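You operate a simulated robot arm through the tools that you are given. There is no shell and no other tool. Be economical: measure what you need, move in short steps, check, and stop when the job is done.

You are at the controls of a simulated two-armed robot. One attempt, no reset.

TASK
Plug the pump cart in at the post and switch it on.
Fine: the black switch on the post is on: turn it off first, push the red plug home, turn it on again; then the main switch on, the red stop button pulled out, and the clear button pressed once, in that order. Leave the other controls alone.

Only the result counts: the job must be done as asked and must still hold three seconds after the hand-in. Knocking over, shifting, dropping, spilling or breaking anything else fails it.

THE ROBOT
Two 7-joint arms with two-finger parallel grippers on one trunk, on a base that drives. Base frame: it is fixed to the floor where the robot stands at the start and does not move with it; the origin is under the middle of the robot, x ahead of it, y to its left, z up. Lengths are in cm, angles in rad, forces in N, time in s.
The left shoulder is at the start at [6, 14.3, 92.6], the right one opposite. With the tool pointing down near the work surface each hand reaches from about 32 to 74 cm from the robot's upright axis, wherever it stands, measured 20 degrees to its own side. Places, roughly: black switch [50, -30, 100]; blue sleeve [30, -40, 110]; clear button [-160, -90, 110]; down button [-180, -100, 110]; green button [-140, -90, 100]; heat button [-150, -90, 110]; main switch [-130, -90, 120]; mode button [-170, -100, 110]; pump button [-160, -90, 110]; pump speed knob [-180, -100, 120]; ram lever [-130, -90, 80]; ram pressure knob [-140, -90, 60]; red socket [50, -30, 110]; red stop button [-180, -110, 130]; shot button [-170, -100, 110]; standby button [-160, -90, 110]. Payload 1.57 kg a hand.
The tool frame of a hand sits at the grasp point between the pads (the TCP): z along the fingers, y along the line on which they close. The tips reach 3 cm beyond it. The gripper opens to 11 cm. The fingers are 2.4 cm wide and 1.2 cm thick; the gripper's body (4.8 by 11.2 cm) begins 7.8 cm behind the TCP.
Orientation is that of the tool frame in the base frame, as a unit quaternion [x, y, z, w]. With the fingers straight down and closing along the base's y, the tool's x points along the base's -x, its y along +y and its z along -z.

THE INTERFACE
- The arms move only by the tool apply_moves. It takes "left_commands", "right_commands" or both (then of equal length, played together; a hand with none holds still); each is a list of rows, each an object (a shift or turn left out is 0, a gripper value left out holds the last) with "linear": the shift along the tool's x, y, z in units of 20 mm (1.0 is 20 mm), a list of three; "dr": the turn, a rotation vector about the tool's x, y, z in units of 8 degrees (1.0 is 8 degrees), a list of three; "jaw": the opening, from 0 (shut) to 1 (fully open). In form: [{"linear": [x, y, z], "dr": [ax, ay, az], "jaw": jaw}, ...]. A call has 1 to 10 rows; each row shifts and turns the commanded pose from where the row before left it, along the tool's axes as they then stand. A call with a number of a shift or a turn outside -1 to 1 is refused whole. Each row takes 0.2 s and may step no farther than 5 cm and 0.15 rad from the row before; otherwise, or with a gripper value out of range, the whole call is refused. A pose out of reach is approached as far as the arm can. The call stops where the force on the tool passes 40 N (or 10 N more than at its start, if that is more) or the arm is blocked; 0.2 s more then pass. Each finger travels about 4.5 cm/s and halts on what it meets, pressing with about 38 N; the grip force reading is that of the motor and also rises with nothing between the fingers. The clock runs only during rows and for 0.2 s after the last one: add rows that do not move to give the fingers time. It gives the time, the measured TCP pose, the force on the tool (base axes), the opening and the grip force at its end, in the units of the frame above (readings bear some noise), with the torque about the TCP (base axes, N m) and any sound that the robot's microphone picked up.
- Cameras (640 x 400 px; columns grow to the right, rows downward): "scene" is now at [4.1, -1.14, 153.98]; the picture's right is [-0.30, -0.95, 0.00], its down [-0.70, 0.22, -0.68] and it looks along [0.65, -0.20, -0.74] (base axes); focal length 278 px, centre (320, 200). "left" rides on the left gripper at [7, -1.6, -14.2] in its tool frame; the picture's right is [0.23, 0.97, 0.00], its down [-0.86, 0.20, -0.48] and it looks along [-0.47, 0.11, 0.88] (tool axes); focal length 222 px, centre (320, 200). "right" rides on the right gripper at [7, 1.6, -14.1] in its tool frame; the picture's right is [-0.23, 0.97, 0.00], its down [-0.85, -0.20, -0.48] and it looks along [-0.47, -0.11, 0.88] (tool axes); focal length 222 px, centre (320, 200). There is no depth. A picture from a camera that has moved, and an enlarged one, comes with that camera's place and axes in the base frame and with its lens. The place of the scene camera against the robot may be out by one fixed shift of up to 1.2 cm in any direction.
- capture(camera): a new picture of that camera. No time passes.
- move_column(by): slides the trunk up (or, below 0, down) by that many cm; the arms and the scene camera ride with it, the base frame stays. It gives what a move gives, with no picture.
- base_move(legs): drives the robot by 1 to 6 legs, each [ahead, left, turn to the left] in cm, cm and rad, along the robot's own axes; the way and the turn of a leg run together, so that a leg with both is an arc; at most 150 cm and 3.142 rad a leg. The arms and the cameras ride along, it lands a little off, and it stops where it bumps. It gives what a move gives.
- turn_head(pan, tilt): turns the head with the scene camera to pan (to the left, within 1.501 rad either way) and tilt (down, from -0.506 to 1.204), counted from straight ahead of the robot. It gives what a move gives.
- zoom(camera, box): a new picture of the part [left, top, right, bottom] of that camera's present view, enlarged. No time passes.
- close_job(): hands the job in; it is judged then, once.

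Go step by step. Nothing tells you exact positions but the pictures and the camera data: compare them with the known pose of the tool, close in by small moves and look again before you grip or let go. The budget is 120 turns and 100 pictures, counting those below and the enlarged ones. Unless the task says otherwise, let go and move clear before handing in.

The tools are called after "Call:" as name(argument=value, ...) on one line, values as JSON. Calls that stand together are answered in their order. apply_moves: Moves the arms, as the interface text tells. Its arguments: {"type":"object","properties":{"left_commands":{"type":"array","items":{"type":"object","properties":{"linear":{"type":"array","items":{"type":"number"}},"dr":{"type":"array","items":{"type":"number"}},"jaw":{"type":"number"}}}},"right_commands":{"type":"array","items":{"type":"object","properties":{"linear":{"type":"array","items":{"type":"number"}},"dr":{"type":"array","items":{"type":"number"}},"jaw":{"type":"number"}}}}},"required":[]} The other tools are called the same way: move_column (by) slides the trunk up or down; base_move (legs) drives the base; turn_head (pan, tilt) turns the head that bears the scene camera; capture (camera) takes a picture; zoom (camera, box) takes an enlarged picture of a part of a camera's view; close_job () hands the job in.

At the start:

```text
time: 0.0
left_tcp_pos: [57.31, -4.4, 99.96]
left_tcp_rot: [0.0, 1.0, -0.001, 0.001]
left_ft_force: [0.0, -0.2, 0.4]
left_ft_torque: [-0.01, 0.04, 0.01]
left_width: 11.02
left_gripper_force: 0.0
right_tcp_pos: [21.21, -32.8, 100.05]
right_tcp_rot: [0.0, 1.0, 0.0, 0.0]
right_ft_force: [-0.4, -0.8, 0.0]
right_ft_torque: [-0.01, -0.01, -0.01]
right_width: 11.01
right_gripper_force: 0.0
trunk travel left (down, up): [-52.5, 6.5]
robot x, y, heading: [0.43, 0.15, -0.001]
head pan, tilt: [-0.302, 0.827]
```

scene: 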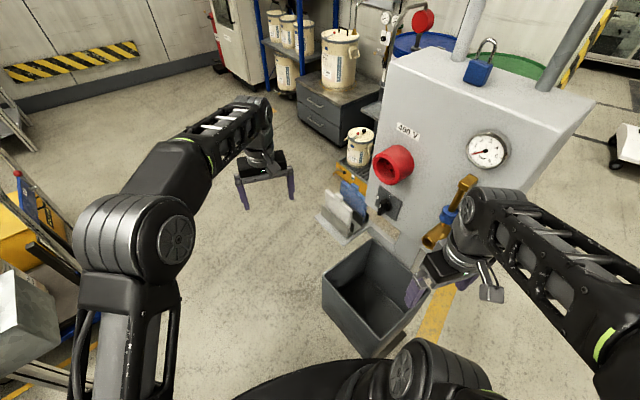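
right: 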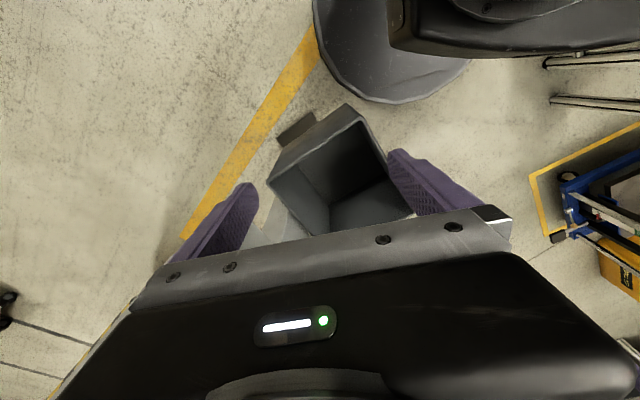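
left: 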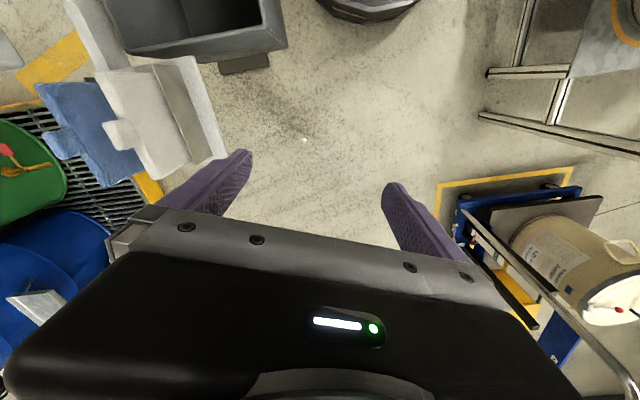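

I see the post ahead on the right with the red socket, black switch, gauge and a blue-sleeved valve; the red plug isn't identified yet. I zoom on the post and look around toward the cart.

Call:
zoom(camera="scene", box=[320, 60, 560, 260])

Call:
turn_head(pan=-1.5, tilt=0.6)

Call:
capture(camera="scene")

```text
2.00 times, centred on (440, 160) of scene
camera zoom: at [4.1, -1.14, 153.98], right [-0.3, -0.95, 0.0], down [-0.7, 0.22, -0.68], along [0.65, -0.2, -0.74], focal length 555 px, centre (80, 280)
```

zoom: 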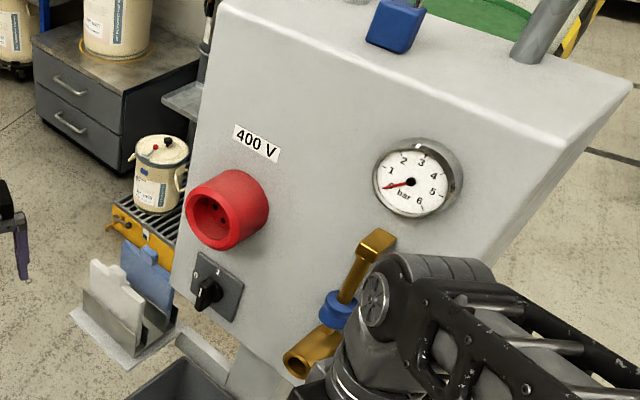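

```text
time: 1.4
left_tcp_pos: [57.17, -4.46, 100.06]
left_tcp_rot: [0.0, 1.0, 0.0, 0.001]
left_ft_force: [-0.8, 0.1, 0.1]
left_ft_torque: [-0.06, -0.01, -0.02]
left_width: 11.0
left_gripper_force: 0.0
right_tcp_pos: [21.17, -32.8, 99.95]
right_tcp_rot: [0.0, 1.0, 0.0, 0.0]
right_ft_force: [0.3, -0.1, 0.2]
right_ft_torque: [-0.01, 0.02, 0.01]
right_width: 10.99
right_gripper_force: 0.0
trunk travel left (down, up): [-52.5, 6.5]
robot x, y, heading: [-0.08, -0.24, -0.004]
head pan, tilt: [-1.499, 0.6]
```

```text
95 pictures are left
camera scene: at [-2.83, -7.6, 155.89], right [-1.0, -0.07, 0.0], down [-0.04, 0.56, -0.82], along [0.06, -0.82, -0.57], focal length 278 px, centre (320, 200)
```

scene: 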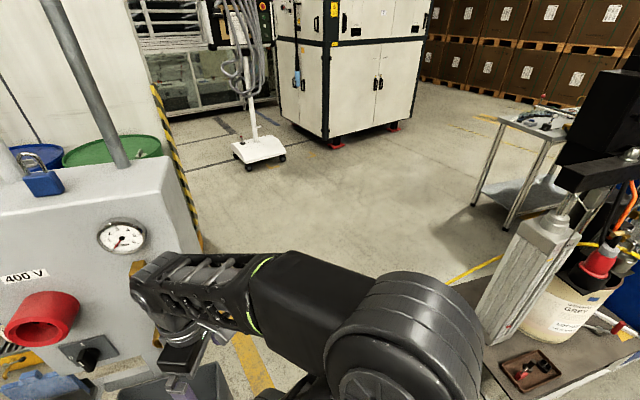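

The plug appears to be the red cone by the bucket on the cart (right edge). First I check the switch closely while I'm here.

Call:
turn_head(pan=-0.6, tilt=0.8)

Call:
capture(camera="scene")

Call:
zoom(camera="scene", box=[220, 150, 340, 225])

```text
time: 2.6
left_tcp_pos: [57.34, -4.42, 100.07]
left_tcp_rot: [0.0, 1.0, 0.0, 0.001]
left_ft_force: [0.9, 0.2, 0.1]
left_ft_torque: [0.01, 0.0, -0.01]
left_width: 10.98
left_gripper_force: 0.1
right_tcp_pos: [21.13, -32.87, 99.95]
right_tcp_rot: [0.0, 1.0, 0.0, 0.0]
right_ft_force: [-0.6, 0.4, 0.9]
right_ft_torque: [0.01, -0.02, 0.01]
right_width: 11.02
right_gripper_force: 0.1
trunk travel left (down, up): [-52.5, 6.5]
robot x, y, heading: [-0.5, 0.08, 0.003]
head pan, tilt: [-0.6, 0.799]
```

```text
94 pictures are left
camera scene: at [3.18, -3.35, 154.2], right [-0.57, -0.82, 0.0], down [-0.59, 0.41, -0.7], along [0.57, -0.39, -0.72], focal length 278 px, centre (320, 200)
```

scene: 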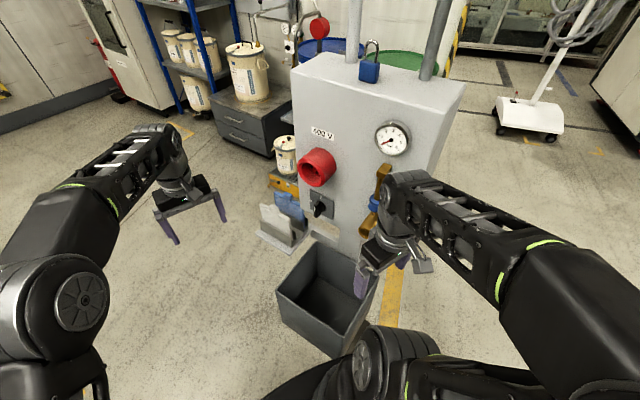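

```text
5.33 times, centred on (280, 188) of scene
camera zoom: at [3.18, -3.35, 154.2], right [-0.57, -0.82, 0.0], down [-0.59, 0.41, -0.7], along [0.57, -0.39, -0.72], focal length 1480 px, centre (533, 267)
```

zoom: 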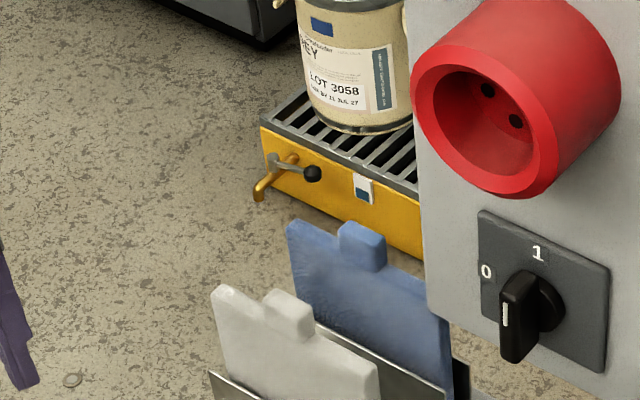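

The switch is a rotary one, pointing to 1 at the top, with 0 to the left; the post face seems to face about (-0.7, 0.7). I back off a bit, turn to face it and measure.

Call:
base_move(legs=[[-18, 25, 0], [0, 0, -0.785]])

Call:
turn_head(pan=0, tilt=0.5)

Call:
capture(camera="scene")

```text
time: 4.7
left_tcp_pos: [38.46, 19.8, 99.96]
left_tcp_rot: [-0.01, 1.0, 0.0, 0.001]
left_ft_force: [-0.3, -0.1, -0.4]
left_ft_torque: [0.01, 0.0, 0.01]
left_width: 10.99
left_gripper_force: 0.2
right_tcp_pos: [2.81, -9.37, 99.95]
right_tcp_rot: [-0.009, 1.0, -0.001, 0.0]
right_ft_force: [-0.1, 0.1, -0.3]
right_ft_torque: [0.01, -0.03, 0.01]
right_width: 11.01
right_gripper_force: 0.0
trunk travel left (down, up): [-52.5, 6.5]
robot x, y, heading: [-18.92, 22.57, 0.02]
head pan, tilt: [-0.6, 0.799]
stopped in leg 1: the robot was blocked; the commanded pose is now the measured one
```

```text
time: 5.7
left_tcp_pos: [38.55, 19.63, 99.94]
left_tcp_rot: [-0.009, 1.0, 0.001, 0.0]
left_ft_force: [-0.1, 0.7, 0.3]
left_ft_torque: [0.03, 0.02, 0.0]
left_width: 11.0
left_gripper_force: 0.0
right_tcp_pos: [2.9, -9.42, 99.91]
right_tcp_rot: [-0.011, 1.0, 0.0, 0.0]
right_ft_force: [0.0, -0.2, -0.2]
right_ft_torque: [0.0, 0.0, -0.01]
right_width: 11.02
right_gripper_force: 0.0
trunk travel left (down, up): [-52.5, 6.5]
robot x, y, heading: [-18.84, 23.14, 0.018]
head pan, tilt: [0.0, 0.499]
```

```text
92 pictures are left
camera scene: at [-13.24, 24.28, 156.79], right [0.02, -1.0, 0.0], down [-0.48, -0.01, -0.88], along [0.88, 0.02, -0.48], focal length 278 px, centre (320, 200)
```

scene: 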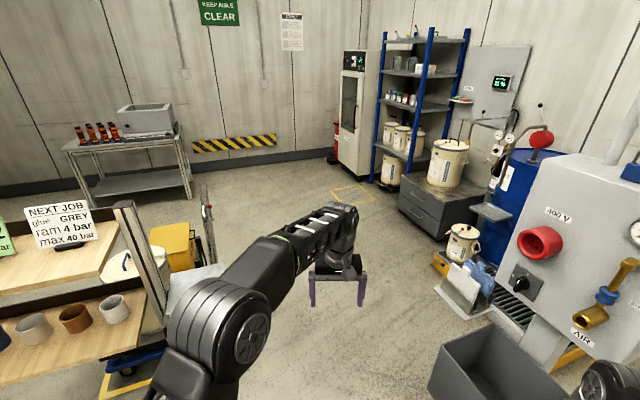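

Something blocked the base at the rear/left. I look to the left before going on.

Call:
turn_head(pan=1.5, tilt=0.9)

Call:
capture(camera="scene")

```text
time: 7.3
left_tcp_pos: [38.61, 19.69, 99.82]
left_tcp_rot: [-0.009, 1.0, 0.001, 0.001]
left_ft_force: [0.6, -0.7, 0.3]
left_ft_torque: [0.0, 0.0, -0.03]
left_width: 10.97
left_gripper_force: 0.1
right_tcp_pos: [2.96, -9.54, 99.9]
right_tcp_rot: [-0.01, 1.0, -0.001, 0.0]
right_ft_force: [0.6, -0.3, 0.1]
right_ft_torque: [0.03, 0.02, 0.0]
right_width: 11.01
right_gripper_force: 0.1
trunk travel left (down, up): [-52.5, 6.5]
robot x, y, heading: [-18.88, 22.89, 0.019]
head pan, tilt: [1.499, 0.901]
```

```text
91 pictures are left
camera scene: at [-21.94, 31.65, 153.41], right [1.0, -0.05, 0.0], down [-0.04, -0.78, -0.62], along [0.03, 0.62, -0.78], focal length 278 px, centre (320, 200)
```

scene: 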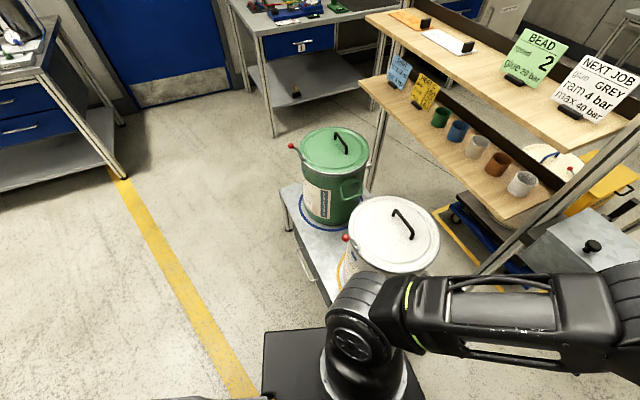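

A low trolley with pails is beside the base on the left, so I move away from it to the right, retract the left hand, and only then turn.

Call:
apply_moves(left_commands=[{"linear": [1, 0.8, 0]}, {"linear": [1, 0.8, 0]}, {"linear": [1, 0.8, 0]}, {"linear": [1, 0.8, 0]}, {"linear": [1, 0.8, 0]}, {"linear": [1, 0.8, 0]}, {"linear": [1, 0.8, 0]}, {"linear": [1, 0.8, 0]}, {"linear": [1, 0.8, 0]}, {"linear": [1, 0.8, 0]}])

Call:
base_move(legs=[[2, -20, 0], [0, 0, -0.8]])

Call:
turn_head(pan=0.1, tilt=0.7)

Call:
capture(camera="scene")

```text
time: 9.5
left_tcp_pos: [18.19, 35.24, 99.82]
left_tcp_rot: [-0.01, 1.0, 0.001, 0.001]
left_ft_force: [0.5, -0.7, 0.0]
left_ft_torque: [0.0, -0.01, -0.03]
left_width: 10.99
left_gripper_force: 0.1
right_tcp_pos: [2.95, -9.38, 99.93]
right_tcp_rot: [-0.01, 1.0, 0.0, 0.0]
right_ft_force: [-0.3, 0.0, -0.3]
right_ft_torque: [0.02, -0.02, 0.01]
right_width: 10.98
right_gripper_force: 0.1
trunk travel left (down, up): [-52.5, 6.5]
robot x, y, heading: [-18.84, 23.16, 0.02]
head pan, tilt: [1.499, 0.901]
```

```text
time: 13.2
left_tcp_pos: [18.16, -14.89, 100.0]
left_tcp_rot: [0.378, 0.926, 0.0, 0.0]
left_ft_force: [-0.6, 0.0, -0.3]
left_ft_torque: [0.01, 0.03, 0.01]
left_width: 10.98
left_gripper_force: 0.1
right_tcp_pos: [-24.26, -35.38, 99.95]
right_tcp_rot: [0.378, 0.926, 0.0, 0.0]
right_ft_force: [0.5, -0.7, 0.5]
right_ft_torque: [-0.01, 0.0, 0.01]
right_width: 11.0
right_gripper_force: 0.1
trunk travel left (down, up): [-52.5, 6.5]
robot x, y, heading: [-16.45, 2.95, -0.776]
head pan, tilt: [1.499, 0.901]
```

```text
time: 14.7
left_tcp_pos: [18.36, -15.0, 99.87]
left_tcp_rot: [0.378, 0.926, 0.0, 0.0]
left_ft_force: [0.5, 0.1, -0.1]
left_ft_torque: [0.01, 0.04, -0.03]
left_width: 10.99
left_gripper_force: 0.1
right_tcp_pos: [-24.29, -35.31, 100.01]
right_tcp_rot: [0.378, 0.926, 0.0, 0.0]
right_ft_force: [0.7, 0.8, -0.1]
right_ft_torque: [0.0, -0.01, -0.02]
right_width: 10.99
right_gripper_force: 0.0
trunk travel left (down, up): [-52.5, 6.5]
robot x, y, heading: [-16.62, 2.93, -0.775]
head pan, tilt: [0.099, 0.7]
```

```text
90 pictures are left
camera scene: at [-12.45, 0.93, 155.03], right [-0.62, -0.78, 0.0], down [-0.5, 0.4, -0.76], along [0.6, -0.48, -0.64], focal length 278 px, centre (320, 200)
```

scene: 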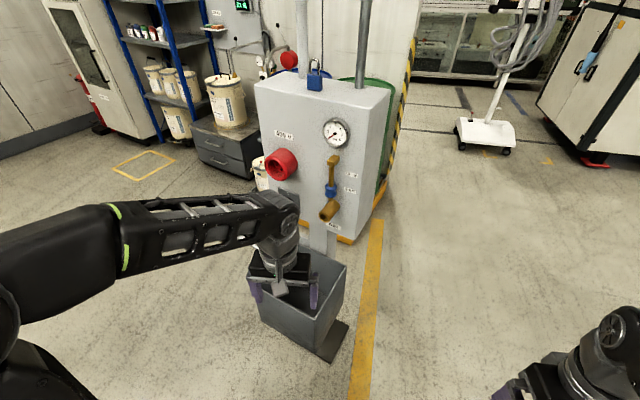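

The left hand is nicely in front of the post. I raise it forward and turn it to point horizontally at the post so its camera can measure the socket and switch.

Call:
apply_moves(left_commands=[{"linear": [-0.8, 0, -0.8]}, {"linear": [-0.8, 0, -0.8]}, {"linear": [-0.8, 0, -0.8]}, {"linear": [-0.8, 0, -0.8]}, {"linear": [-0.8, 0, -0.8]}])

Call:
apply_moves(left_commands=[{"dr": [0, -1, 0]}, {"dr": [0, -1, 0]}, {"dr": [0, -1, 0]}, {"dr": [0, -1, 0]}, {"dr": [0, -1, 0]}, {"dr": [0, -1, 0]}, {"dr": [0, -1, 0]}, {"dr": [0, -1, 0]}, {"dr": [0, -1, 0]}, {"dr": [0, -1, 0]}])

Call:
apply_moves(left_commands=[{"dr": [0, -1, 0]}, {"dr": [0, -0.25, 0]}])

Call:
capture(camera="left")

Call:
capture(camera="scene")

```text
time: 15.9
left_tcp_pos: [23.9, -20.48, 107.84]
left_tcp_rot: [0.378, 0.926, 0.0, 0.0]
left_ft_force: [-0.4, 0.2, 0.1]
left_ft_torque: [-0.03, 0.0, 0.01]
left_width: 11.0
left_gripper_force: 0.2
right_tcp_pos: [-24.25, -35.41, 100.03]
right_tcp_rot: [0.378, 0.926, 0.0, 0.0]
right_ft_force: [-0.3, 0.1, -0.6]
right_ft_torque: [0.02, -0.01, -0.02]
right_width: 11.0
right_gripper_force: 0.0
trunk travel left (down, up): [-52.5, 6.5]
robot x, y, heading: [-16.47, 2.83, -0.775]
head pan, tilt: [0.099, 0.7]
```

```text
time: 18.1
left_tcp_pos: [26.18, -27.02, 111.18]
left_tcp_rot: [0.289, 0.71, -0.243, 0.595]
left_ft_force: [0.2, 0.3, 0.0]
left_ft_torque: [-0.01, 0.01, 0.01]
left_width: 10.99
left_gripper_force: 0.1
left hand out of reach, approached as far as the arm can: row 7, 8, 9, 10
right_tcp_pos: [-24.23, -35.36, 99.93]
right_tcp_rot: [0.377, 0.926, 0.0, 0.0]
right_ft_force: [0.5, -0.2, -0.4]
right_ft_torque: [0.02, 0.02, -0.01]
right_width: 10.98
right_gripper_force: 0.1
trunk travel left (down, up): [-52.5, 6.5]
robot x, y, heading: [-16.64, 3.0, -0.771]
head pan, tilt: [0.099, 0.7]
```

```text
time: 18.7
left_tcp_pos: [26.58, -28.26, 111.51]
left_tcp_rot: [0.266, 0.654, -0.267, 0.655]
left_ft_force: [0.6, 0.0, -0.3]
left_ft_torque: [-0.01, 0.01, -0.02]
left_width: 11.0
left_gripper_force: 0.0
left hand out of reach, approached as far as the arm can: row 1
right_tcp_pos: [-24.2, -35.27, 99.91]
right_tcp_rot: [0.378, 0.926, 0.0, 0.0]
right_ft_force: [1.0, 0.2, -0.5]
right_ft_torque: [-0.01, 0.03, -0.04]
right_width: 10.99
right_gripper_force: 0.0
trunk travel left (down, up): [-52.5, 6.5]
robot x, y, heading: [-16.51, 2.88, -0.775]
head pan, tilt: [0.099, 0.7]
```

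```text
89 pictures are left
camera left: at [15.24, -19.25, 104.45], right [0.68, 0.69, -0.23], down [-0.2, 0.48, 0.85], along [0.7, -0.54, 0.47], focal length 222 px, centre (320, 200)
```

left: 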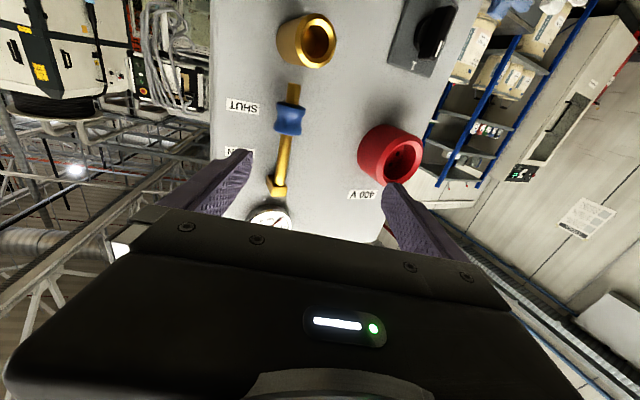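

```text
88 pictures are left
camera scene: at [-12.48, 0.97, 155.03], right [-0.63, -0.78, 0.0], down [-0.5, 0.4, -0.77], along [0.6, -0.48, -0.64], focal length 278 px, centre (320, 200)
```

scene: 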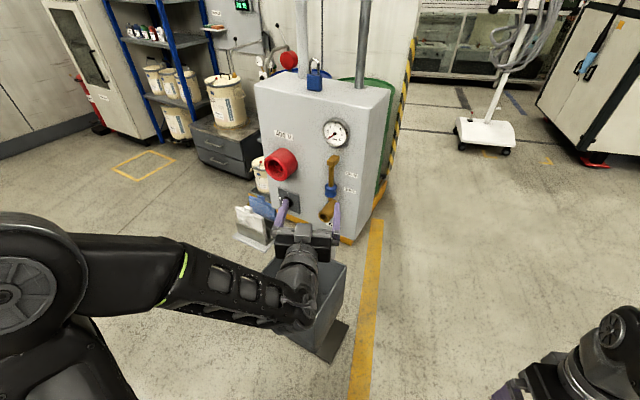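

Triangulating: socket rim ≈ (46, -31, 112), knob ≈ (46, -33, 97). I move the left hand sideways and down in front of the knob, staying back, and look.

Call:
apply_moves(left_commands=[{"linear": [0, 1, 0], "dr": [0.5, 0, 0]}, {"linear": [0.5, 1, 0]}, {"linear": [0.5, 1, 0]}, {"linear": [1, 1, 0]}, {"linear": [1, 1, 0]}, {"linear": [1, 0, 0]}, {"linear": [1, 0, 0]}])

Call:
capture(camera="left")

Call:
capture(camera="scene")

```text
time: 20.3
left_tcp_pos: [29.41, -28.09, 107.23]
left_tcp_rot: [0.29, 0.656, -0.288, 0.635]
left_ft_force: [-0.4, -0.1, 0.5]
left_ft_torque: [0.02, 0.01, 0.03]
left_width: 11.0
left_gripper_force: 0.0
left hand out of reach, approached as far as the arm can: row 1, 2, 3, 4, 5, 6, 7
right_tcp_pos: [-24.37, -35.53, 99.92]
right_tcp_rot: [0.378, 0.926, 0.0, 0.001]
right_ft_force: [-0.5, 0.0, 1.3]
right_ft_torque: [0.06, -0.02, -0.02]
right_width: 10.99
right_gripper_force: 0.0
trunk travel left (down, up): [-52.5, 6.5]
robot x, y, heading: [-16.26, 2.62, -0.774]
head pan, tilt: [0.099, 0.7]
```

```text
87 pictures are left
camera left: at [18.53, -18.34, 100.6], right [0.72, 0.65, -0.24], down [-0.15, 0.48, 0.87], along [0.68, -0.59, 0.44], focal length 222 px, centre (320, 200)
```

left: 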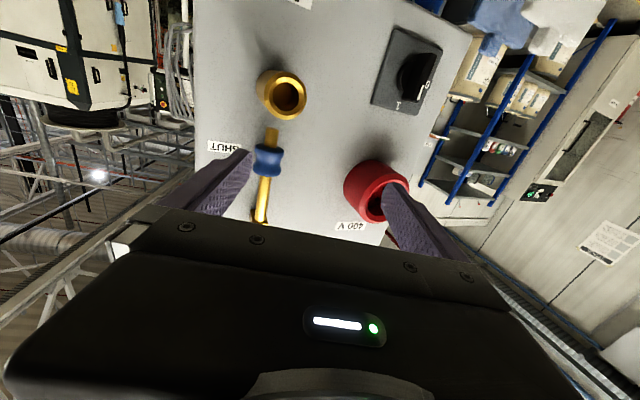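

```text
86 pictures are left
camera scene: at [-12.58, 0.69, 155.02], right [-0.63, -0.78, 0.0], down [-0.5, 0.4, -0.76], along [0.6, -0.48, -0.64], focal length 278 px, centre (320, 200)
```

scene: 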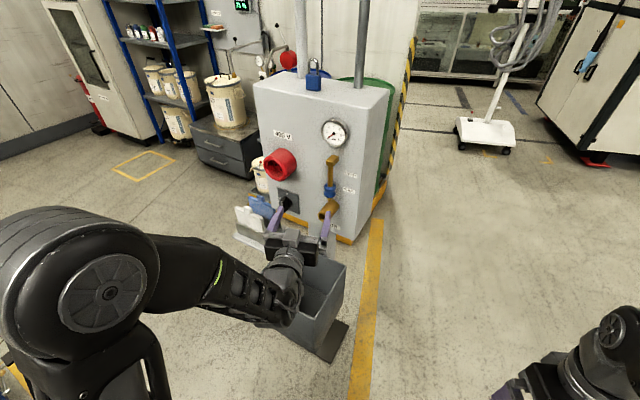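

The arm is too folded to reach low here, so the base needs to back off. I look around both sides for clearance first.

Call:
turn_head(pan=-1.5, tilt=0.6)

Call:
capture(camera="scene")

Call:
turn_head(pan=1.5, tilt=0.9)

Call:
capture(camera="scene")

```text
time: 22.0
left_tcp_pos: [29.39, -27.94, 107.07]
left_tcp_rot: [0.289, 0.656, -0.288, 0.635]
left_ft_force: [-0.4, 0.0, 0.1]
left_ft_torque: [-0.02, 0.0, 0.02]
left_width: 11.0
left_gripper_force: 0.1
right_tcp_pos: [-24.28, -35.3, 100.08]
right_tcp_rot: [0.379, 0.926, 0.0, 0.001]
right_ft_force: [-0.1, 0.1, -0.3]
right_ft_torque: [0.02, -0.01, -0.03]
right_width: 10.99
right_gripper_force: 0.0
trunk travel left (down, up): [-52.5, 6.5]
robot x, y, heading: [-16.28, 2.9, -0.774]
head pan, tilt: [-1.499, 0.6]
```

```text
85 pictures are left
camera scene: at [-24.79, -0.5, 155.89], right [-0.76, 0.65, 0.0], down [0.37, 0.43, -0.83], along [-0.53, -0.63, -0.56], focal length 278 px, centre (320, 200)
```

scene: 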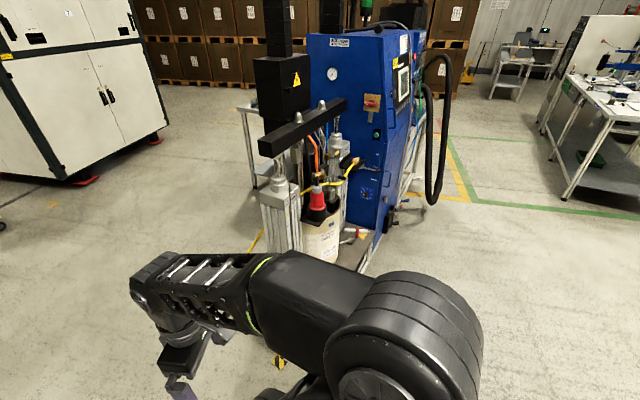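

```text
time: 24.6
left_tcp_pos: [29.55, -27.95, 107.24]
left_tcp_rot: [0.289, 0.656, -0.288, 0.635]
left_ft_force: [-0.2, 0.8, -0.2]
left_ft_torque: [0.03, 0.03, 0.0]
left_width: 11.0
left_gripper_force: 0.1
right_tcp_pos: [-24.24, -35.36, 100.11]
right_tcp_rot: [0.378, 0.926, 0.001, 0.0]
right_ft_force: [0.5, 0.4, -0.4]
right_ft_torque: [0.0, 0.01, 0.01]
right_width: 11.0
right_gripper_force: 0.1
trunk travel left (down, up): [-52.5, 6.5]
robot x, y, heading: [-16.72, 2.44, -0.778]
head pan, tilt: [1.499, 0.901]
```

```text
84 pictures are left
camera scene: at [-13.42, 11.24, 153.41], right [0.66, -0.75, 0.0], down [-0.59, -0.52, -0.62], along [0.47, 0.41, -0.78], focal length 278 px, centre (320, 200)
```

scene: 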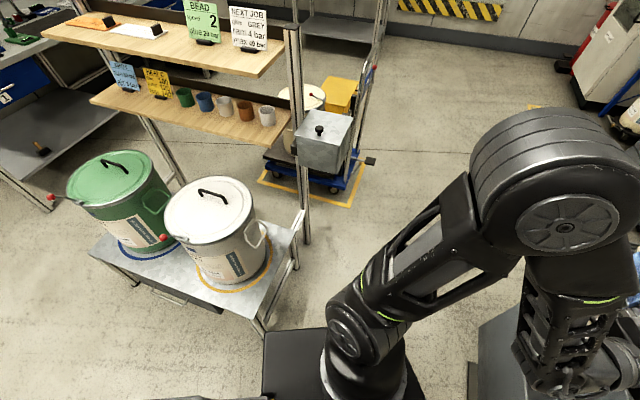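

Trolley corner is at about (-7, 43), free space is behind along -x. I back the base in that direction by ~20 cm and read the pose.

Call:
base_move(legs=[[-14.3, -14, 0]])

Call:
turn_head(pan=0.3, tilt=0.6)

Call:
capture(camera="scene")

Call:
capture(camera="left")

```text
time: 26.2
left_tcp_pos: [9.29, -27.77, 107.22]
left_tcp_rot: [0.289, 0.656, -0.288, 0.635]
left_ft_force: [-0.4, 0.0, -0.4]
left_ft_torque: [0.03, 0.04, 0.03]
left_width: 10.97
left_gripper_force: 0.1
right_tcp_pos: [-44.43, -35.26, 99.99]
right_tcp_rot: [0.378, 0.926, 0.0, 0.001]
right_ft_force: [-0.2, 0.5, -0.6]
right_ft_torque: [0.01, -0.03, -0.01]
right_width: 11.0
right_gripper_force: 0.1
trunk travel left (down, up): [-52.5, 6.5]
robot x, y, heading: [-36.39, 3.01, -0.773]
head pan, tilt: [1.499, 0.901]
```

```text
time: 27.6
left_tcp_pos: [9.47, -27.8, 107.1]
left_tcp_rot: [0.289, 0.656, -0.288, 0.635]
left_ft_force: [-1.0, 0.2, 0.0]
left_ft_torque: [-0.03, 0.01, -0.02]
left_width: 11.01
left_gripper_force: 0.0
right_tcp_pos: [-44.34, -35.13, 100.02]
right_tcp_rot: [0.378, 0.926, 0.0, 0.0]
right_ft_force: [-0.7, 0.2, -0.4]
right_ft_torque: [0.0, 0.03, -0.03]
right_width: 10.99
right_gripper_force: 0.0
trunk travel left (down, up): [-52.5, 6.5]
robot x, y, heading: [-36.46, 3.14, -0.774]
head pan, tilt: [0.3, 0.6]
```

```text
83 pictures are left
camera scene: at [-31.25, 2.28, 155.89], right [-0.46, -0.89, 0.0], down [-0.5, 0.26, -0.82], along [0.73, -0.38, -0.57], focal length 278 px, centre (320, 200)
```

scene: 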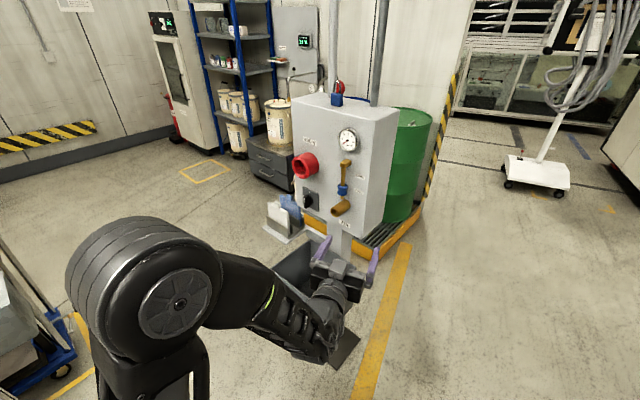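

```text
82 pictures are left
camera left: at [-1.42, -18.11, 100.62], right [0.72, 0.65, -0.24], down [-0.15, 0.48, 0.87], along [0.68, -0.59, 0.44], focal length 222 px, centre (320, 200)
```

left: 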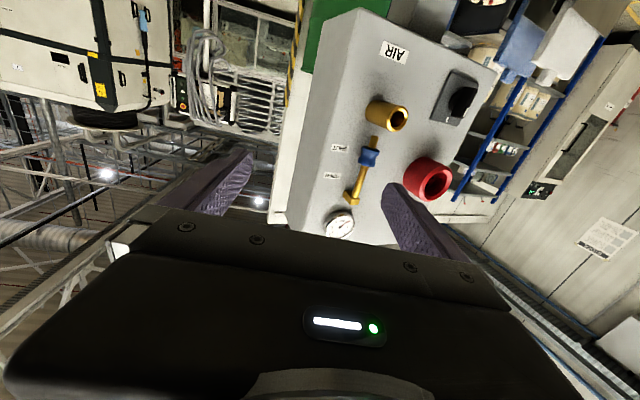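

I need the post's orientation better; zooming on the post in the scene view.

Call:
zoom(camera="scene", box=[260, 70, 420, 170])

Call:
zoom(camera="scene", box=[280, 130, 400, 205])

Call:
zoom(camera="left", box=[310, 50, 510, 175])

```text
4.00 times, centred on (340, 120) of scene
camera zoom: at [-31.25, 2.28, 155.89], right [-0.46, -0.89, 0.0], down [-0.5, 0.26, -0.82], along [0.73, -0.38, -0.57], focal length 1110 px, centre (240, 520)
```

zoom: 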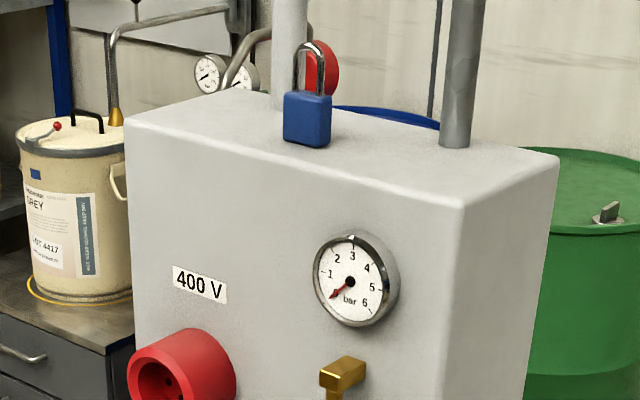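

```text
5.33 times, centred on (340, 168) of scene
camera zoom: at [-31.25, 2.28, 155.89], right [-0.46, -0.89, 0.0], down [-0.5, 0.26, -0.82], along [0.73, -0.38, -0.57], focal length 1480 px, centre (213, 373)
```

zoom: 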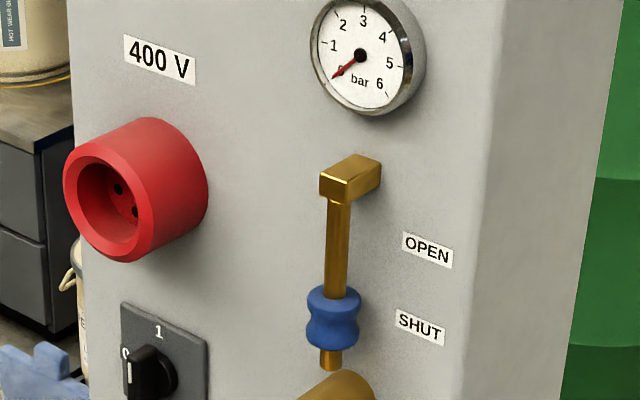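

```text
3.20 times, centred on (410, 112) of left
camera zoom: at [-1.42, -18.11, 100.62], right [0.72, 0.65, -0.24], down [-0.15, 0.48, 0.87], along [0.68, -0.59, 0.44], focal length 711 px, centre (32, 480)
```

zoom: 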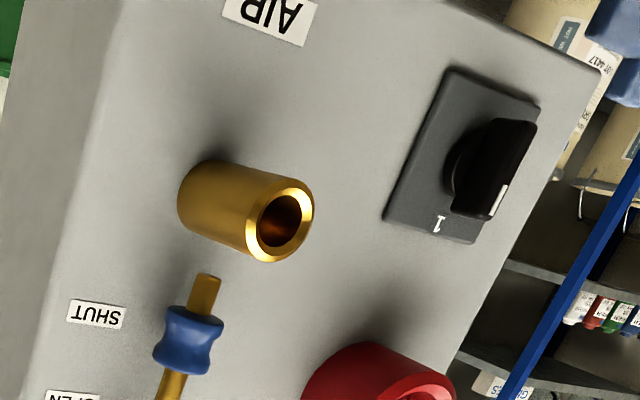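

The post normal is about (-0.37, 0.93): hand must head -1.2 rad. Switch bar is vertical (on 1). I yaw the left hand and move it in front of the switch at a standoff.

Call:
apply_moves(left_commands=[{"linear": [0, 1, 0], "dr": [0.85, 0, 0]}, {"linear": [0, 1, 0], "dr": [0.85, 0, 0]}, {"linear": [0, 1, 0], "dr": [0.85, 0, 0]}, {"linear": [0.4, 1, 0]}, {"linear": [0.4, 1, 0]}, {"linear": [0.4, 1, 0]}, {"linear": [0.4, 1, 0]}, {"linear": [0.4, 1, 0]}, {"linear": [0.4, 1, 0]}, {"linear": [0.4, 1, 0]}])

Call:
capture(camera="left")

```text
time: 29.8
left_tcp_pos: [7.56, -28.92, 105.44]
left_tcp_rot: [0.301, 0.652, -0.299, 0.628]
left_ft_force: [0.0, 0.3, 0.0]
left_ft_torque: [-0.02, 0.01, -0.01]
left_width: 10.99
left_gripper_force: 0.2
left hand out of reach, approached as far as the arm can: row 1, 2, 3, 4, 5, 6, 7, 8, 9, 10
right_tcp_pos: [-44.35, -35.14, 100.05]
right_tcp_rot: [0.378, 0.926, 0.0, 0.0]
right_ft_force: [0.2, -1.1, -0.2]
right_ft_torque: [0.02, -0.04, -0.01]
right_width: 11.01
right_gripper_force: 0.0
trunk travel left (down, up): [-52.5, 6.5]
robot x, y, heading: [-36.25, 2.9, -0.772]
head pan, tilt: [0.3, 0.6]
```

```text
78 pictures are left
camera left: at [-2.78, -18.73, 98.97], right [0.74, 0.63, -0.24], down [-0.13, 0.48, 0.87], along [0.66, -0.61, 0.44], focal length 222 px, centre (320, 200)
```

left: 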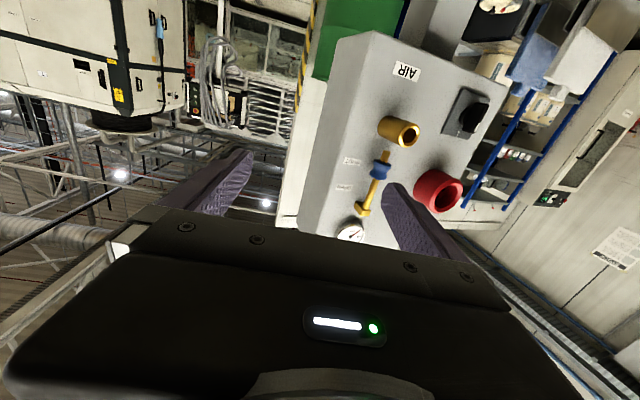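

The arm is near a limit in this folded pose. I try extending straight forward first, which should free it.

Call:
apply_moves(left_commands=[{"linear": [0, 0, 1]}, {"linear": [0, 0, 1]}, {"linear": [0, 0, 1]}, {"linear": [0, 0, 1]}, {"linear": [0, 0, 1]}])

Call:
capture(camera="scene")

```text
time: 31.0
left_tcp_pos: [12.47, -37.48, 105.39]
left_tcp_rot: [0.301, 0.653, -0.299, 0.628]
left_ft_force: [-0.7, 0.4, 0.1]
left_ft_torque: [-0.01, -0.03, 0.0]
left_width: 10.99
left_gripper_force: 0.0
left hand out of reach, approached as far as the arm can: row 1, 2, 3, 4
right_tcp_pos: [-44.3, -35.24, 99.98]
right_tcp_rot: [0.378, 0.926, 0.0, 0.0]
right_ft_force: [0.6, -0.6, 0.6]
right_ft_torque: [0.03, -0.02, 0.02]
right_width: 10.98
right_gripper_force: 0.1
trunk travel left (down, up): [-52.5, 6.5]
robot x, y, heading: [-36.53, 2.89, -0.77]
head pan, tilt: [0.3, 0.6]
```

```text
77 pictures are left
camera scene: at [-31.24, 2.24, 155.89], right [-0.46, -0.89, 0.0], down [-0.5, 0.26, -0.82], along [0.73, -0.38, -0.57], focal length 278 px, centre (320, 200)
```

scene: 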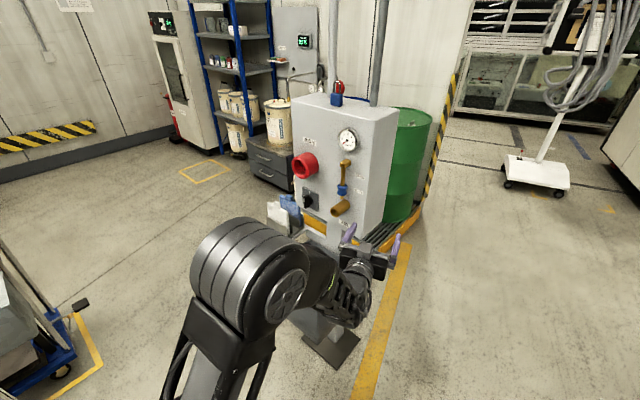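

It frees up once extended. Now sideways (tool +y) with some forward and the remaining yaw.

Call:
apply_moves(left_commands=[{"linear": [0, 0.9, 0.4]}, {"linear": [0, 0.9, 0.4]}, {"linear": [0, 1, 0.2]}, {"linear": [0, 1, 0]}, {"linear": [0, 1, 0], "dr": [0.5, 0, 0]}, {"linear": [0, 1, 0], "dr": [0.5, 0, 0]}, {"linear": [0, 1, 0], "dr": [0.5, 0, 0]}, {"linear": [0, 1, 0]}])

Call:
capture(camera="scene")

```text
time: 32.8
left_tcp_pos: [13.94, -37.41, 106.69]
left_tcp_rot: [0.296, 0.656, -0.293, 0.63]
left_ft_force: [0.1, -1.0, -0.4]
left_ft_torque: [-0.03, 0.0, -0.01]
left_width: 11.02
left_gripper_force: 0.0
left hand out of reach, approached as far as the arm can: row 1, 2, 3, 4, 5, 6, 7, 8
right_tcp_pos: [-44.36, -35.28, 100.08]
right_tcp_rot: [0.378, 0.926, 0.0, 0.001]
right_ft_force: [-1.0, -0.7, 0.6]
right_ft_torque: [0.01, 0.02, -0.03]
right_width: 10.99
right_gripper_force: 0.0
trunk travel left (down, up): [-52.5, 6.5]
robot x, y, heading: [-36.68, 2.87, -0.778]
head pan, tilt: [0.3, 0.6]
```

```text
76 pictures are left
camera scene: at [-31.27, 2.29, 155.89], right [-0.46, -0.89, 0.0], down [-0.5, 0.26, -0.83], along [0.73, -0.38, -0.56], focal length 278 px, centre (320, 200)
```

scene: 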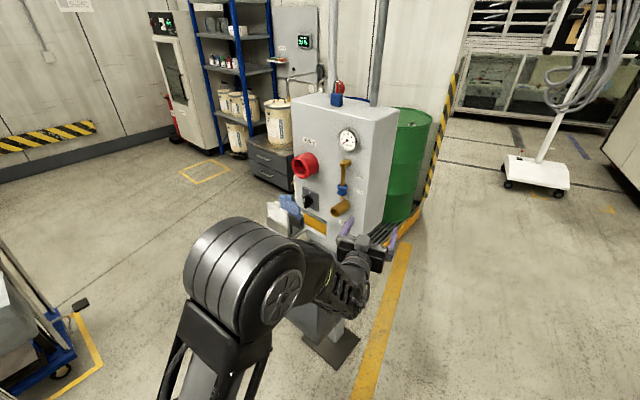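

The left wrist hits its limit pointing right. The right arm should point to the right more easily, so I test it: extend forward, then tilt its tool to the horizontal toward the robot's right.

Call:
apply_moves(right_commands=[{"linear": [-1, 0, 0]}, {"linear": [-1, 0, 0]}, {"linear": [-1, 0, 0]}, {"linear": [-1, 0, 0]}, {"linear": [-1, 0, 0]}, {"linear": [-1, 0, 0]}, {"linear": [-1, 0, 0]}, {"linear": [-1, 0, 0]}, {"linear": [-1, 0, 0]}, {"linear": [-1, 0, 0]}])

Call:
apply_moves(right_commands=[{"dr": [1, 0, 0]}, {"dr": [1, 0, 0]}, {"dr": [1, 0, 0]}, {"dr": [1, 0, 0]}, {"dr": [1, 0, 0]}, {"dr": [1, 0, 0]}, {"dr": [1, 0, 0]}, {"dr": [1, 0, 0]}, {"dr": [1, 0, 0]}, {"dr": [1, 0, 0]}])

Call:
apply_moves(right_commands=[{"dr": [1, 0, 0]}, {"dr": [0.25, 0, 0]}])

```text
time: 35.0
left_tcp_pos: [13.92, -37.5, 106.53]
left_tcp_rot: [0.296, 0.655, -0.293, 0.63]
left_ft_force: [-0.3, -0.5, 0.4]
left_ft_torque: [-0.01, 0.0, 0.01]
left_width: 10.99
left_gripper_force: 0.1
right_tcp_pos: [-30.03, -49.32, 99.93]
right_tcp_rot: [0.378, 0.926, 0.0, 0.0]
right_ft_force: [-0.3, 0.1, 0.6]
right_ft_torque: [0.01, -0.01, -0.01]
right_width: 10.99
right_gripper_force: 0.1
trunk travel left (down, up): [-52.5, 6.5]
robot x, y, heading: [-36.57, 2.94, -0.775]
head pan, tilt: [0.3, 0.6]
```

```text
time: 37.2
left_tcp_pos: [14.04, -37.46, 106.68]
left_tcp_rot: [0.295, 0.655, -0.292, 0.631]
left_ft_force: [0.1, -0.2, 0.4]
left_ft_torque: [0.02, -0.02, -0.01]
left_width: 10.99
left_gripper_force: 0.0
right_tcp_pos: [-29.97, -49.28, 100.0]
right_tcp_rot: [0.29, 0.708, -0.596, -0.243]
right_ft_force: [0.2, -0.2, -0.6]
right_ft_torque: [-0.01, 0.01, -0.01]
right_width: 10.96
right_gripper_force: 0.2
trunk travel left (down, up): [-52.5, 6.5]
robot x, y, heading: [-36.52, 3.36, -0.778]
head pan, tilt: [0.3, 0.6]
```

```text
time: 37.8
left_tcp_pos: [13.94, -37.44, 106.56]
left_tcp_rot: [0.296, 0.656, -0.292, 0.63]
left_ft_force: [0.1, -0.1, 0.4]
left_ft_torque: [0.04, 0.02, -0.01]
left_width: 10.99
left_gripper_force: 0.0
right_tcp_pos: [-29.95, -49.2, 100.02]
right_tcp_rot: [-0.267, -0.654, 0.656, 0.267]
right_ft_force: [-0.1, 0.4, 0.6]
right_ft_torque: [0.0, -0.02, -0.04]
right_width: 11.02
right_gripper_force: 0.1
trunk travel left (down, up): [-52.5, 6.5]
robot x, y, heading: [-36.35, 2.9, -0.777]
head pan, tilt: [0.3, 0.6]
```

The right arm points to its right without trouble. I turn the base back to heading 0 and move in, so the right hand faces the post.

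Call:
base_move(legs=[[0, 0, 0.775], [18, 4, 0]])

Call:
apply_moves(right_commands=[{"dr": [0, -0.9, 0]}, {"dr": [0, -0.9, 0]}, {"dr": [0, -0.9, 0]}])

Call:
turn_head(pan=-0.6, tilt=0.7)

Call:
capture(camera="right")

Call:
capture(camera="scene")

```text
time: 41.4
left_tcp_pos: [46.06, 13.18, 106.51]
left_tcp_rot: [0.027, 0.719, -0.034, 0.694]
left_ft_force: [0.0, 0.0, -0.6]
left_ft_torque: [0.0, -0.02, 0.0]
left_width: 11.0
left_gripper_force: 0.1
right_tcp_pos: [22.76, -26.01, 99.88]
right_tcp_rot: [-0.001, -0.706, 0.708, 0.001]
right_ft_force: [0.0, -0.1, 0.1]
right_ft_torque: [0.0, 0.0, -0.01]
right_width: 10.99
right_gripper_force: 0.0
trunk travel left (down, up): [-52.5, 6.5]
robot x, y, heading: [-18.65, 6.74, -0.001]
head pan, tilt: [0.3, 0.6]
```

```text
time: 42.2
left_tcp_pos: [46.03, 13.17, 106.6]
left_tcp_rot: [0.027, 0.719, -0.033, 0.694]
left_ft_force: [0.8, -0.5, 0.4]
left_ft_torque: [-0.02, -0.01, -0.02]
left_width: 11.0
left_gripper_force: 0.0
right_tcp_pos: [22.6, -26.02, 99.96]
right_tcp_rot: [-0.132, 0.695, -0.694, 0.132]
right_ft_force: [-0.2, -0.5, 1.1]
right_ft_torque: [0.02, -0.01, 0.01]
right_width: 10.99
right_gripper_force: 0.2
trunk travel left (down, up): [-52.5, 6.5]
robot x, y, heading: [-18.47, 7.01, -0.004]
head pan, tilt: [0.3, 0.6]
```

```text
time: 43.4
left_tcp_pos: [46.03, 13.11, 106.59]
left_tcp_rot: [0.027, 0.719, -0.034, 0.694]
left_ft_force: [0.3, 0.5, -0.2]
left_ft_torque: [0.0, 0.0, 0.02]
left_width: 11.0
left_gripper_force: 0.0
right_tcp_pos: [22.64, -26.0, 100.0]
right_tcp_rot: [-0.131, 0.695, -0.695, 0.131]
right_ft_force: [0.3, -0.5, -0.3]
right_ft_torque: [0.01, -0.02, 0.04]
right_width: 10.98
right_gripper_force: 0.0
trunk travel left (down, up): [-52.5, 6.5]
robot x, y, heading: [-18.39, 6.71, 0.001]
head pan, tilt: [-0.6, 0.7]
```

```text
75 pictures are left
camera right: at [10.98, -15.34, 98.35], right [0.21, 0.08, -0.97], down [0.62, 0.76, 0.2], along [0.75, -0.65, 0.11], focal length 222 px, centre (320, 200)
```

right: 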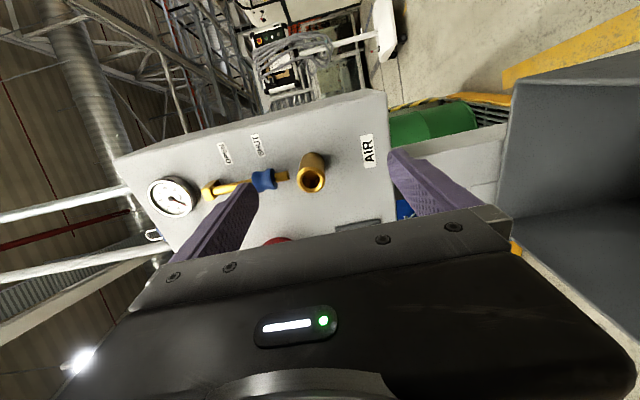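

```text
74 pictures are left
camera scene: at [-14.94, 3.34, 155.03], right [-0.57, -0.82, 0.0], down [-0.53, 0.36, -0.76], along [0.63, -0.43, -0.64], focal length 278 px, centre (320, 200)
```

scene: 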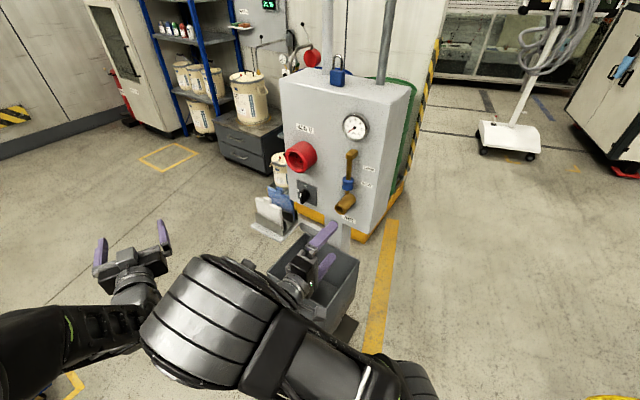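

The right hand faces the post squarely. I slide it laterally to the knob, then roll it 90° so the fingers close horizontally.

Call:
apply_moves(right_commands=[{"linear": [-1, 0.15, 0]}, {"linear": [-1, 0.15, 0]}, {"linear": [-1, 0.15, 0]}, {"linear": [-1, 0.15, 0]}, {"linear": [-1, 0.15, 0]}, {"linear": [-1, 0.15, 0]}, {"linear": [-1, 0.15, 0]}, {"linear": [-1, 0.15, 0]}, {"linear": [-1, 0.15, 0]}, {"linear": [-1, 0.15, 0]}])

Call:
apply_moves(right_commands=[{"dr": [0, 0, 1]}, {"dr": [0, 0, 1]}, {"dr": [0, 0, 1]}, {"dr": [0, 0, 1]}, {"dr": [0, 0, 1]}, {"dr": [0, 0, 1]}, {"dr": [0, 0, 1]}, {"dr": [0, 0, 1]}, {"dr": [0, 0, 1]}, {"dr": [0, 0, 1]}])

Call:
apply_moves(right_commands=[{"dr": [0, 0, 1]}, {"dr": [0, 0, 0.25]}])

Call:
capture(camera="right")

```text
time: 45.6
left_tcp_pos: [45.91, 13.18, 106.54]
left_tcp_rot: [0.027, 0.719, -0.033, 0.694]
left_ft_force: [-0.4, 0.7, -0.3]
left_ft_torque: [-0.02, -0.03, -0.02]
left_width: 11.0
left_gripper_force: 0.0
right_tcp_pos: [41.22, -18.53, 96.88]
right_tcp_rot: [-0.131, 0.695, -0.695, 0.131]
right_ft_force: [-0.1, 0.0, -0.4]
right_ft_torque: [0.01, 0.0, -0.01]
right_width: 11.0
right_gripper_force: 0.1
trunk travel left (down, up): [-52.5, 6.5]
robot x, y, heading: [-18.25, 6.68, -0.002]
head pan, tilt: [-0.6, 0.7]
```

```text
time: 47.8
left_tcp_pos: [45.88, 13.17, 106.64]
left_tcp_rot: [0.028, 0.719, -0.034, 0.694]
left_ft_force: [-0.1, -0.4, 0.2]
left_ft_torque: [0.03, 0.0, -0.01]
left_width: 10.98
left_gripper_force: 0.1
right_tcp_pos: [41.13, -18.62, 96.94]
right_tcp_rot: [0.347, 0.616, -0.447, 0.548]
right_ft_force: [0.3, 0.2, 0.8]
right_ft_torque: [0.0, -0.05, -0.01]
right_width: 10.98
right_gripper_force: 0.1
trunk travel left (down, up): [-52.5, 6.5]
robot x, y, heading: [-18.39, 7.16, 0.002]
head pan, tilt: [-0.6, 0.7]
```

```text
time: 48.4
left_tcp_pos: [46.02, 13.15, 106.49]
left_tcp_rot: [0.027, 0.719, -0.034, 0.694]
left_ft_force: [0.3, -0.5, -0.4]
left_ft_torque: [0.02, 0.0, -0.02]
left_width: 11.02
left_gripper_force: 0.0
right_tcp_pos: [41.37, -18.62, 96.92]
right_tcp_rot: [0.399, 0.584, -0.398, 0.584]
right_ft_force: [0.0, -0.8, 0.0]
right_ft_torque: [-0.01, 0.01, -0.02]
right_width: 11.0
right_gripper_force: 0.1
trunk travel left (down, up): [-52.5, 6.5]
robot x, y, heading: [-18.32, 6.97, -0.006]
head pan, tilt: [-0.6, 0.7]
```

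```text
73 pictures are left
camera right: at [37.65, -4.87, 90.04], right [0.91, 0.36, 0.23], down [-0.36, 0.37, 0.85], along [0.22, -0.86, 0.47], focal length 222 px, centre (320, 200)
```

right: 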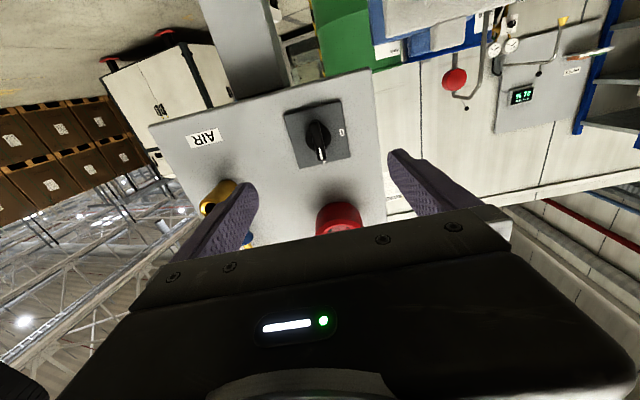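

The knob is straight ahead about 16 cm and aligned within ~0.5 cm. I approach 9 cm and narrow the jaw a bit.

Call:
apply_moves(right_commands=[{"linear": [0, 0, 1], "jaw": 0.6}, {"linear": [0, 0, 1]}, {"linear": [0, 0, 1]}, {"linear": [0, 0, 1]}, {"linear": [0, 0, 0.5]}])

Call:
capture(camera="right")

Call:
zoom(camera="scene", box=[240, 120, 400, 220])

```text
time: 49.6
left_tcp_pos: [45.94, 13.12, 106.59]
left_tcp_rot: [0.027, 0.719, -0.033, 0.694]
left_ft_force: [0.3, -0.4, -0.1]
left_ft_torque: [-0.01, -0.02, 0.02]
left_width: 10.98
left_gripper_force: 0.1
right_tcp_pos: [44.48, -27.01, 97.04]
right_tcp_rot: [0.398, 0.585, -0.397, 0.585]
right_ft_force: [-0.4, -0.8, 0.6]
right_ft_torque: [-0.03, -0.04, -0.02]
right_width: 6.58
right_gripper_force: 0.0
trunk travel left (down, up): [-52.5, 6.5]
robot x, y, heading: [-18.9, 6.91, 0.0]
head pan, tilt: [-0.6, 0.7]
```

```text
72 pictures are left
camera right: at [40.87, -13.25, 90.06], right [0.91, 0.36, 0.23], down [-0.36, 0.37, 0.86], along [0.22, -0.86, 0.47], focal length 222 px, centre (320, 200)
```

right: 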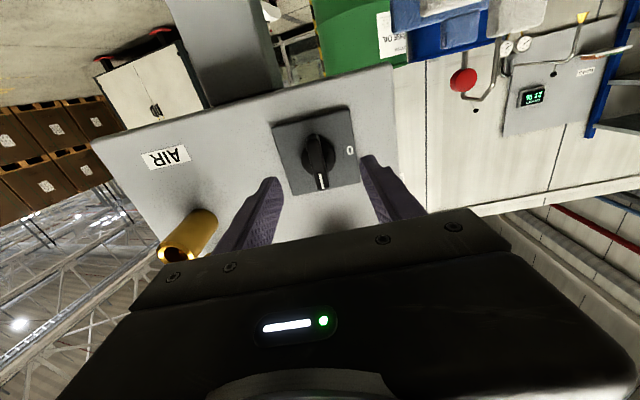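

```text
4.00 times, centred on (320, 170) of scene
camera zoom: at [-14.93, 3.33, 155.03], right [-0.57, -0.82, 0.0], down [-0.53, 0.37, -0.76], along [0.63, -0.43, -0.64], focal length 1110 px, centre (320, 320)
```

zoom: 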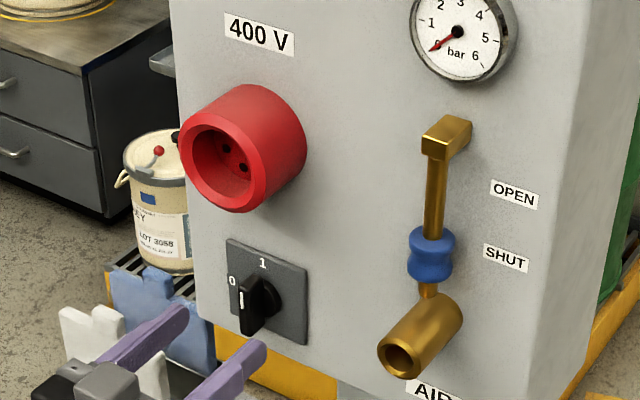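

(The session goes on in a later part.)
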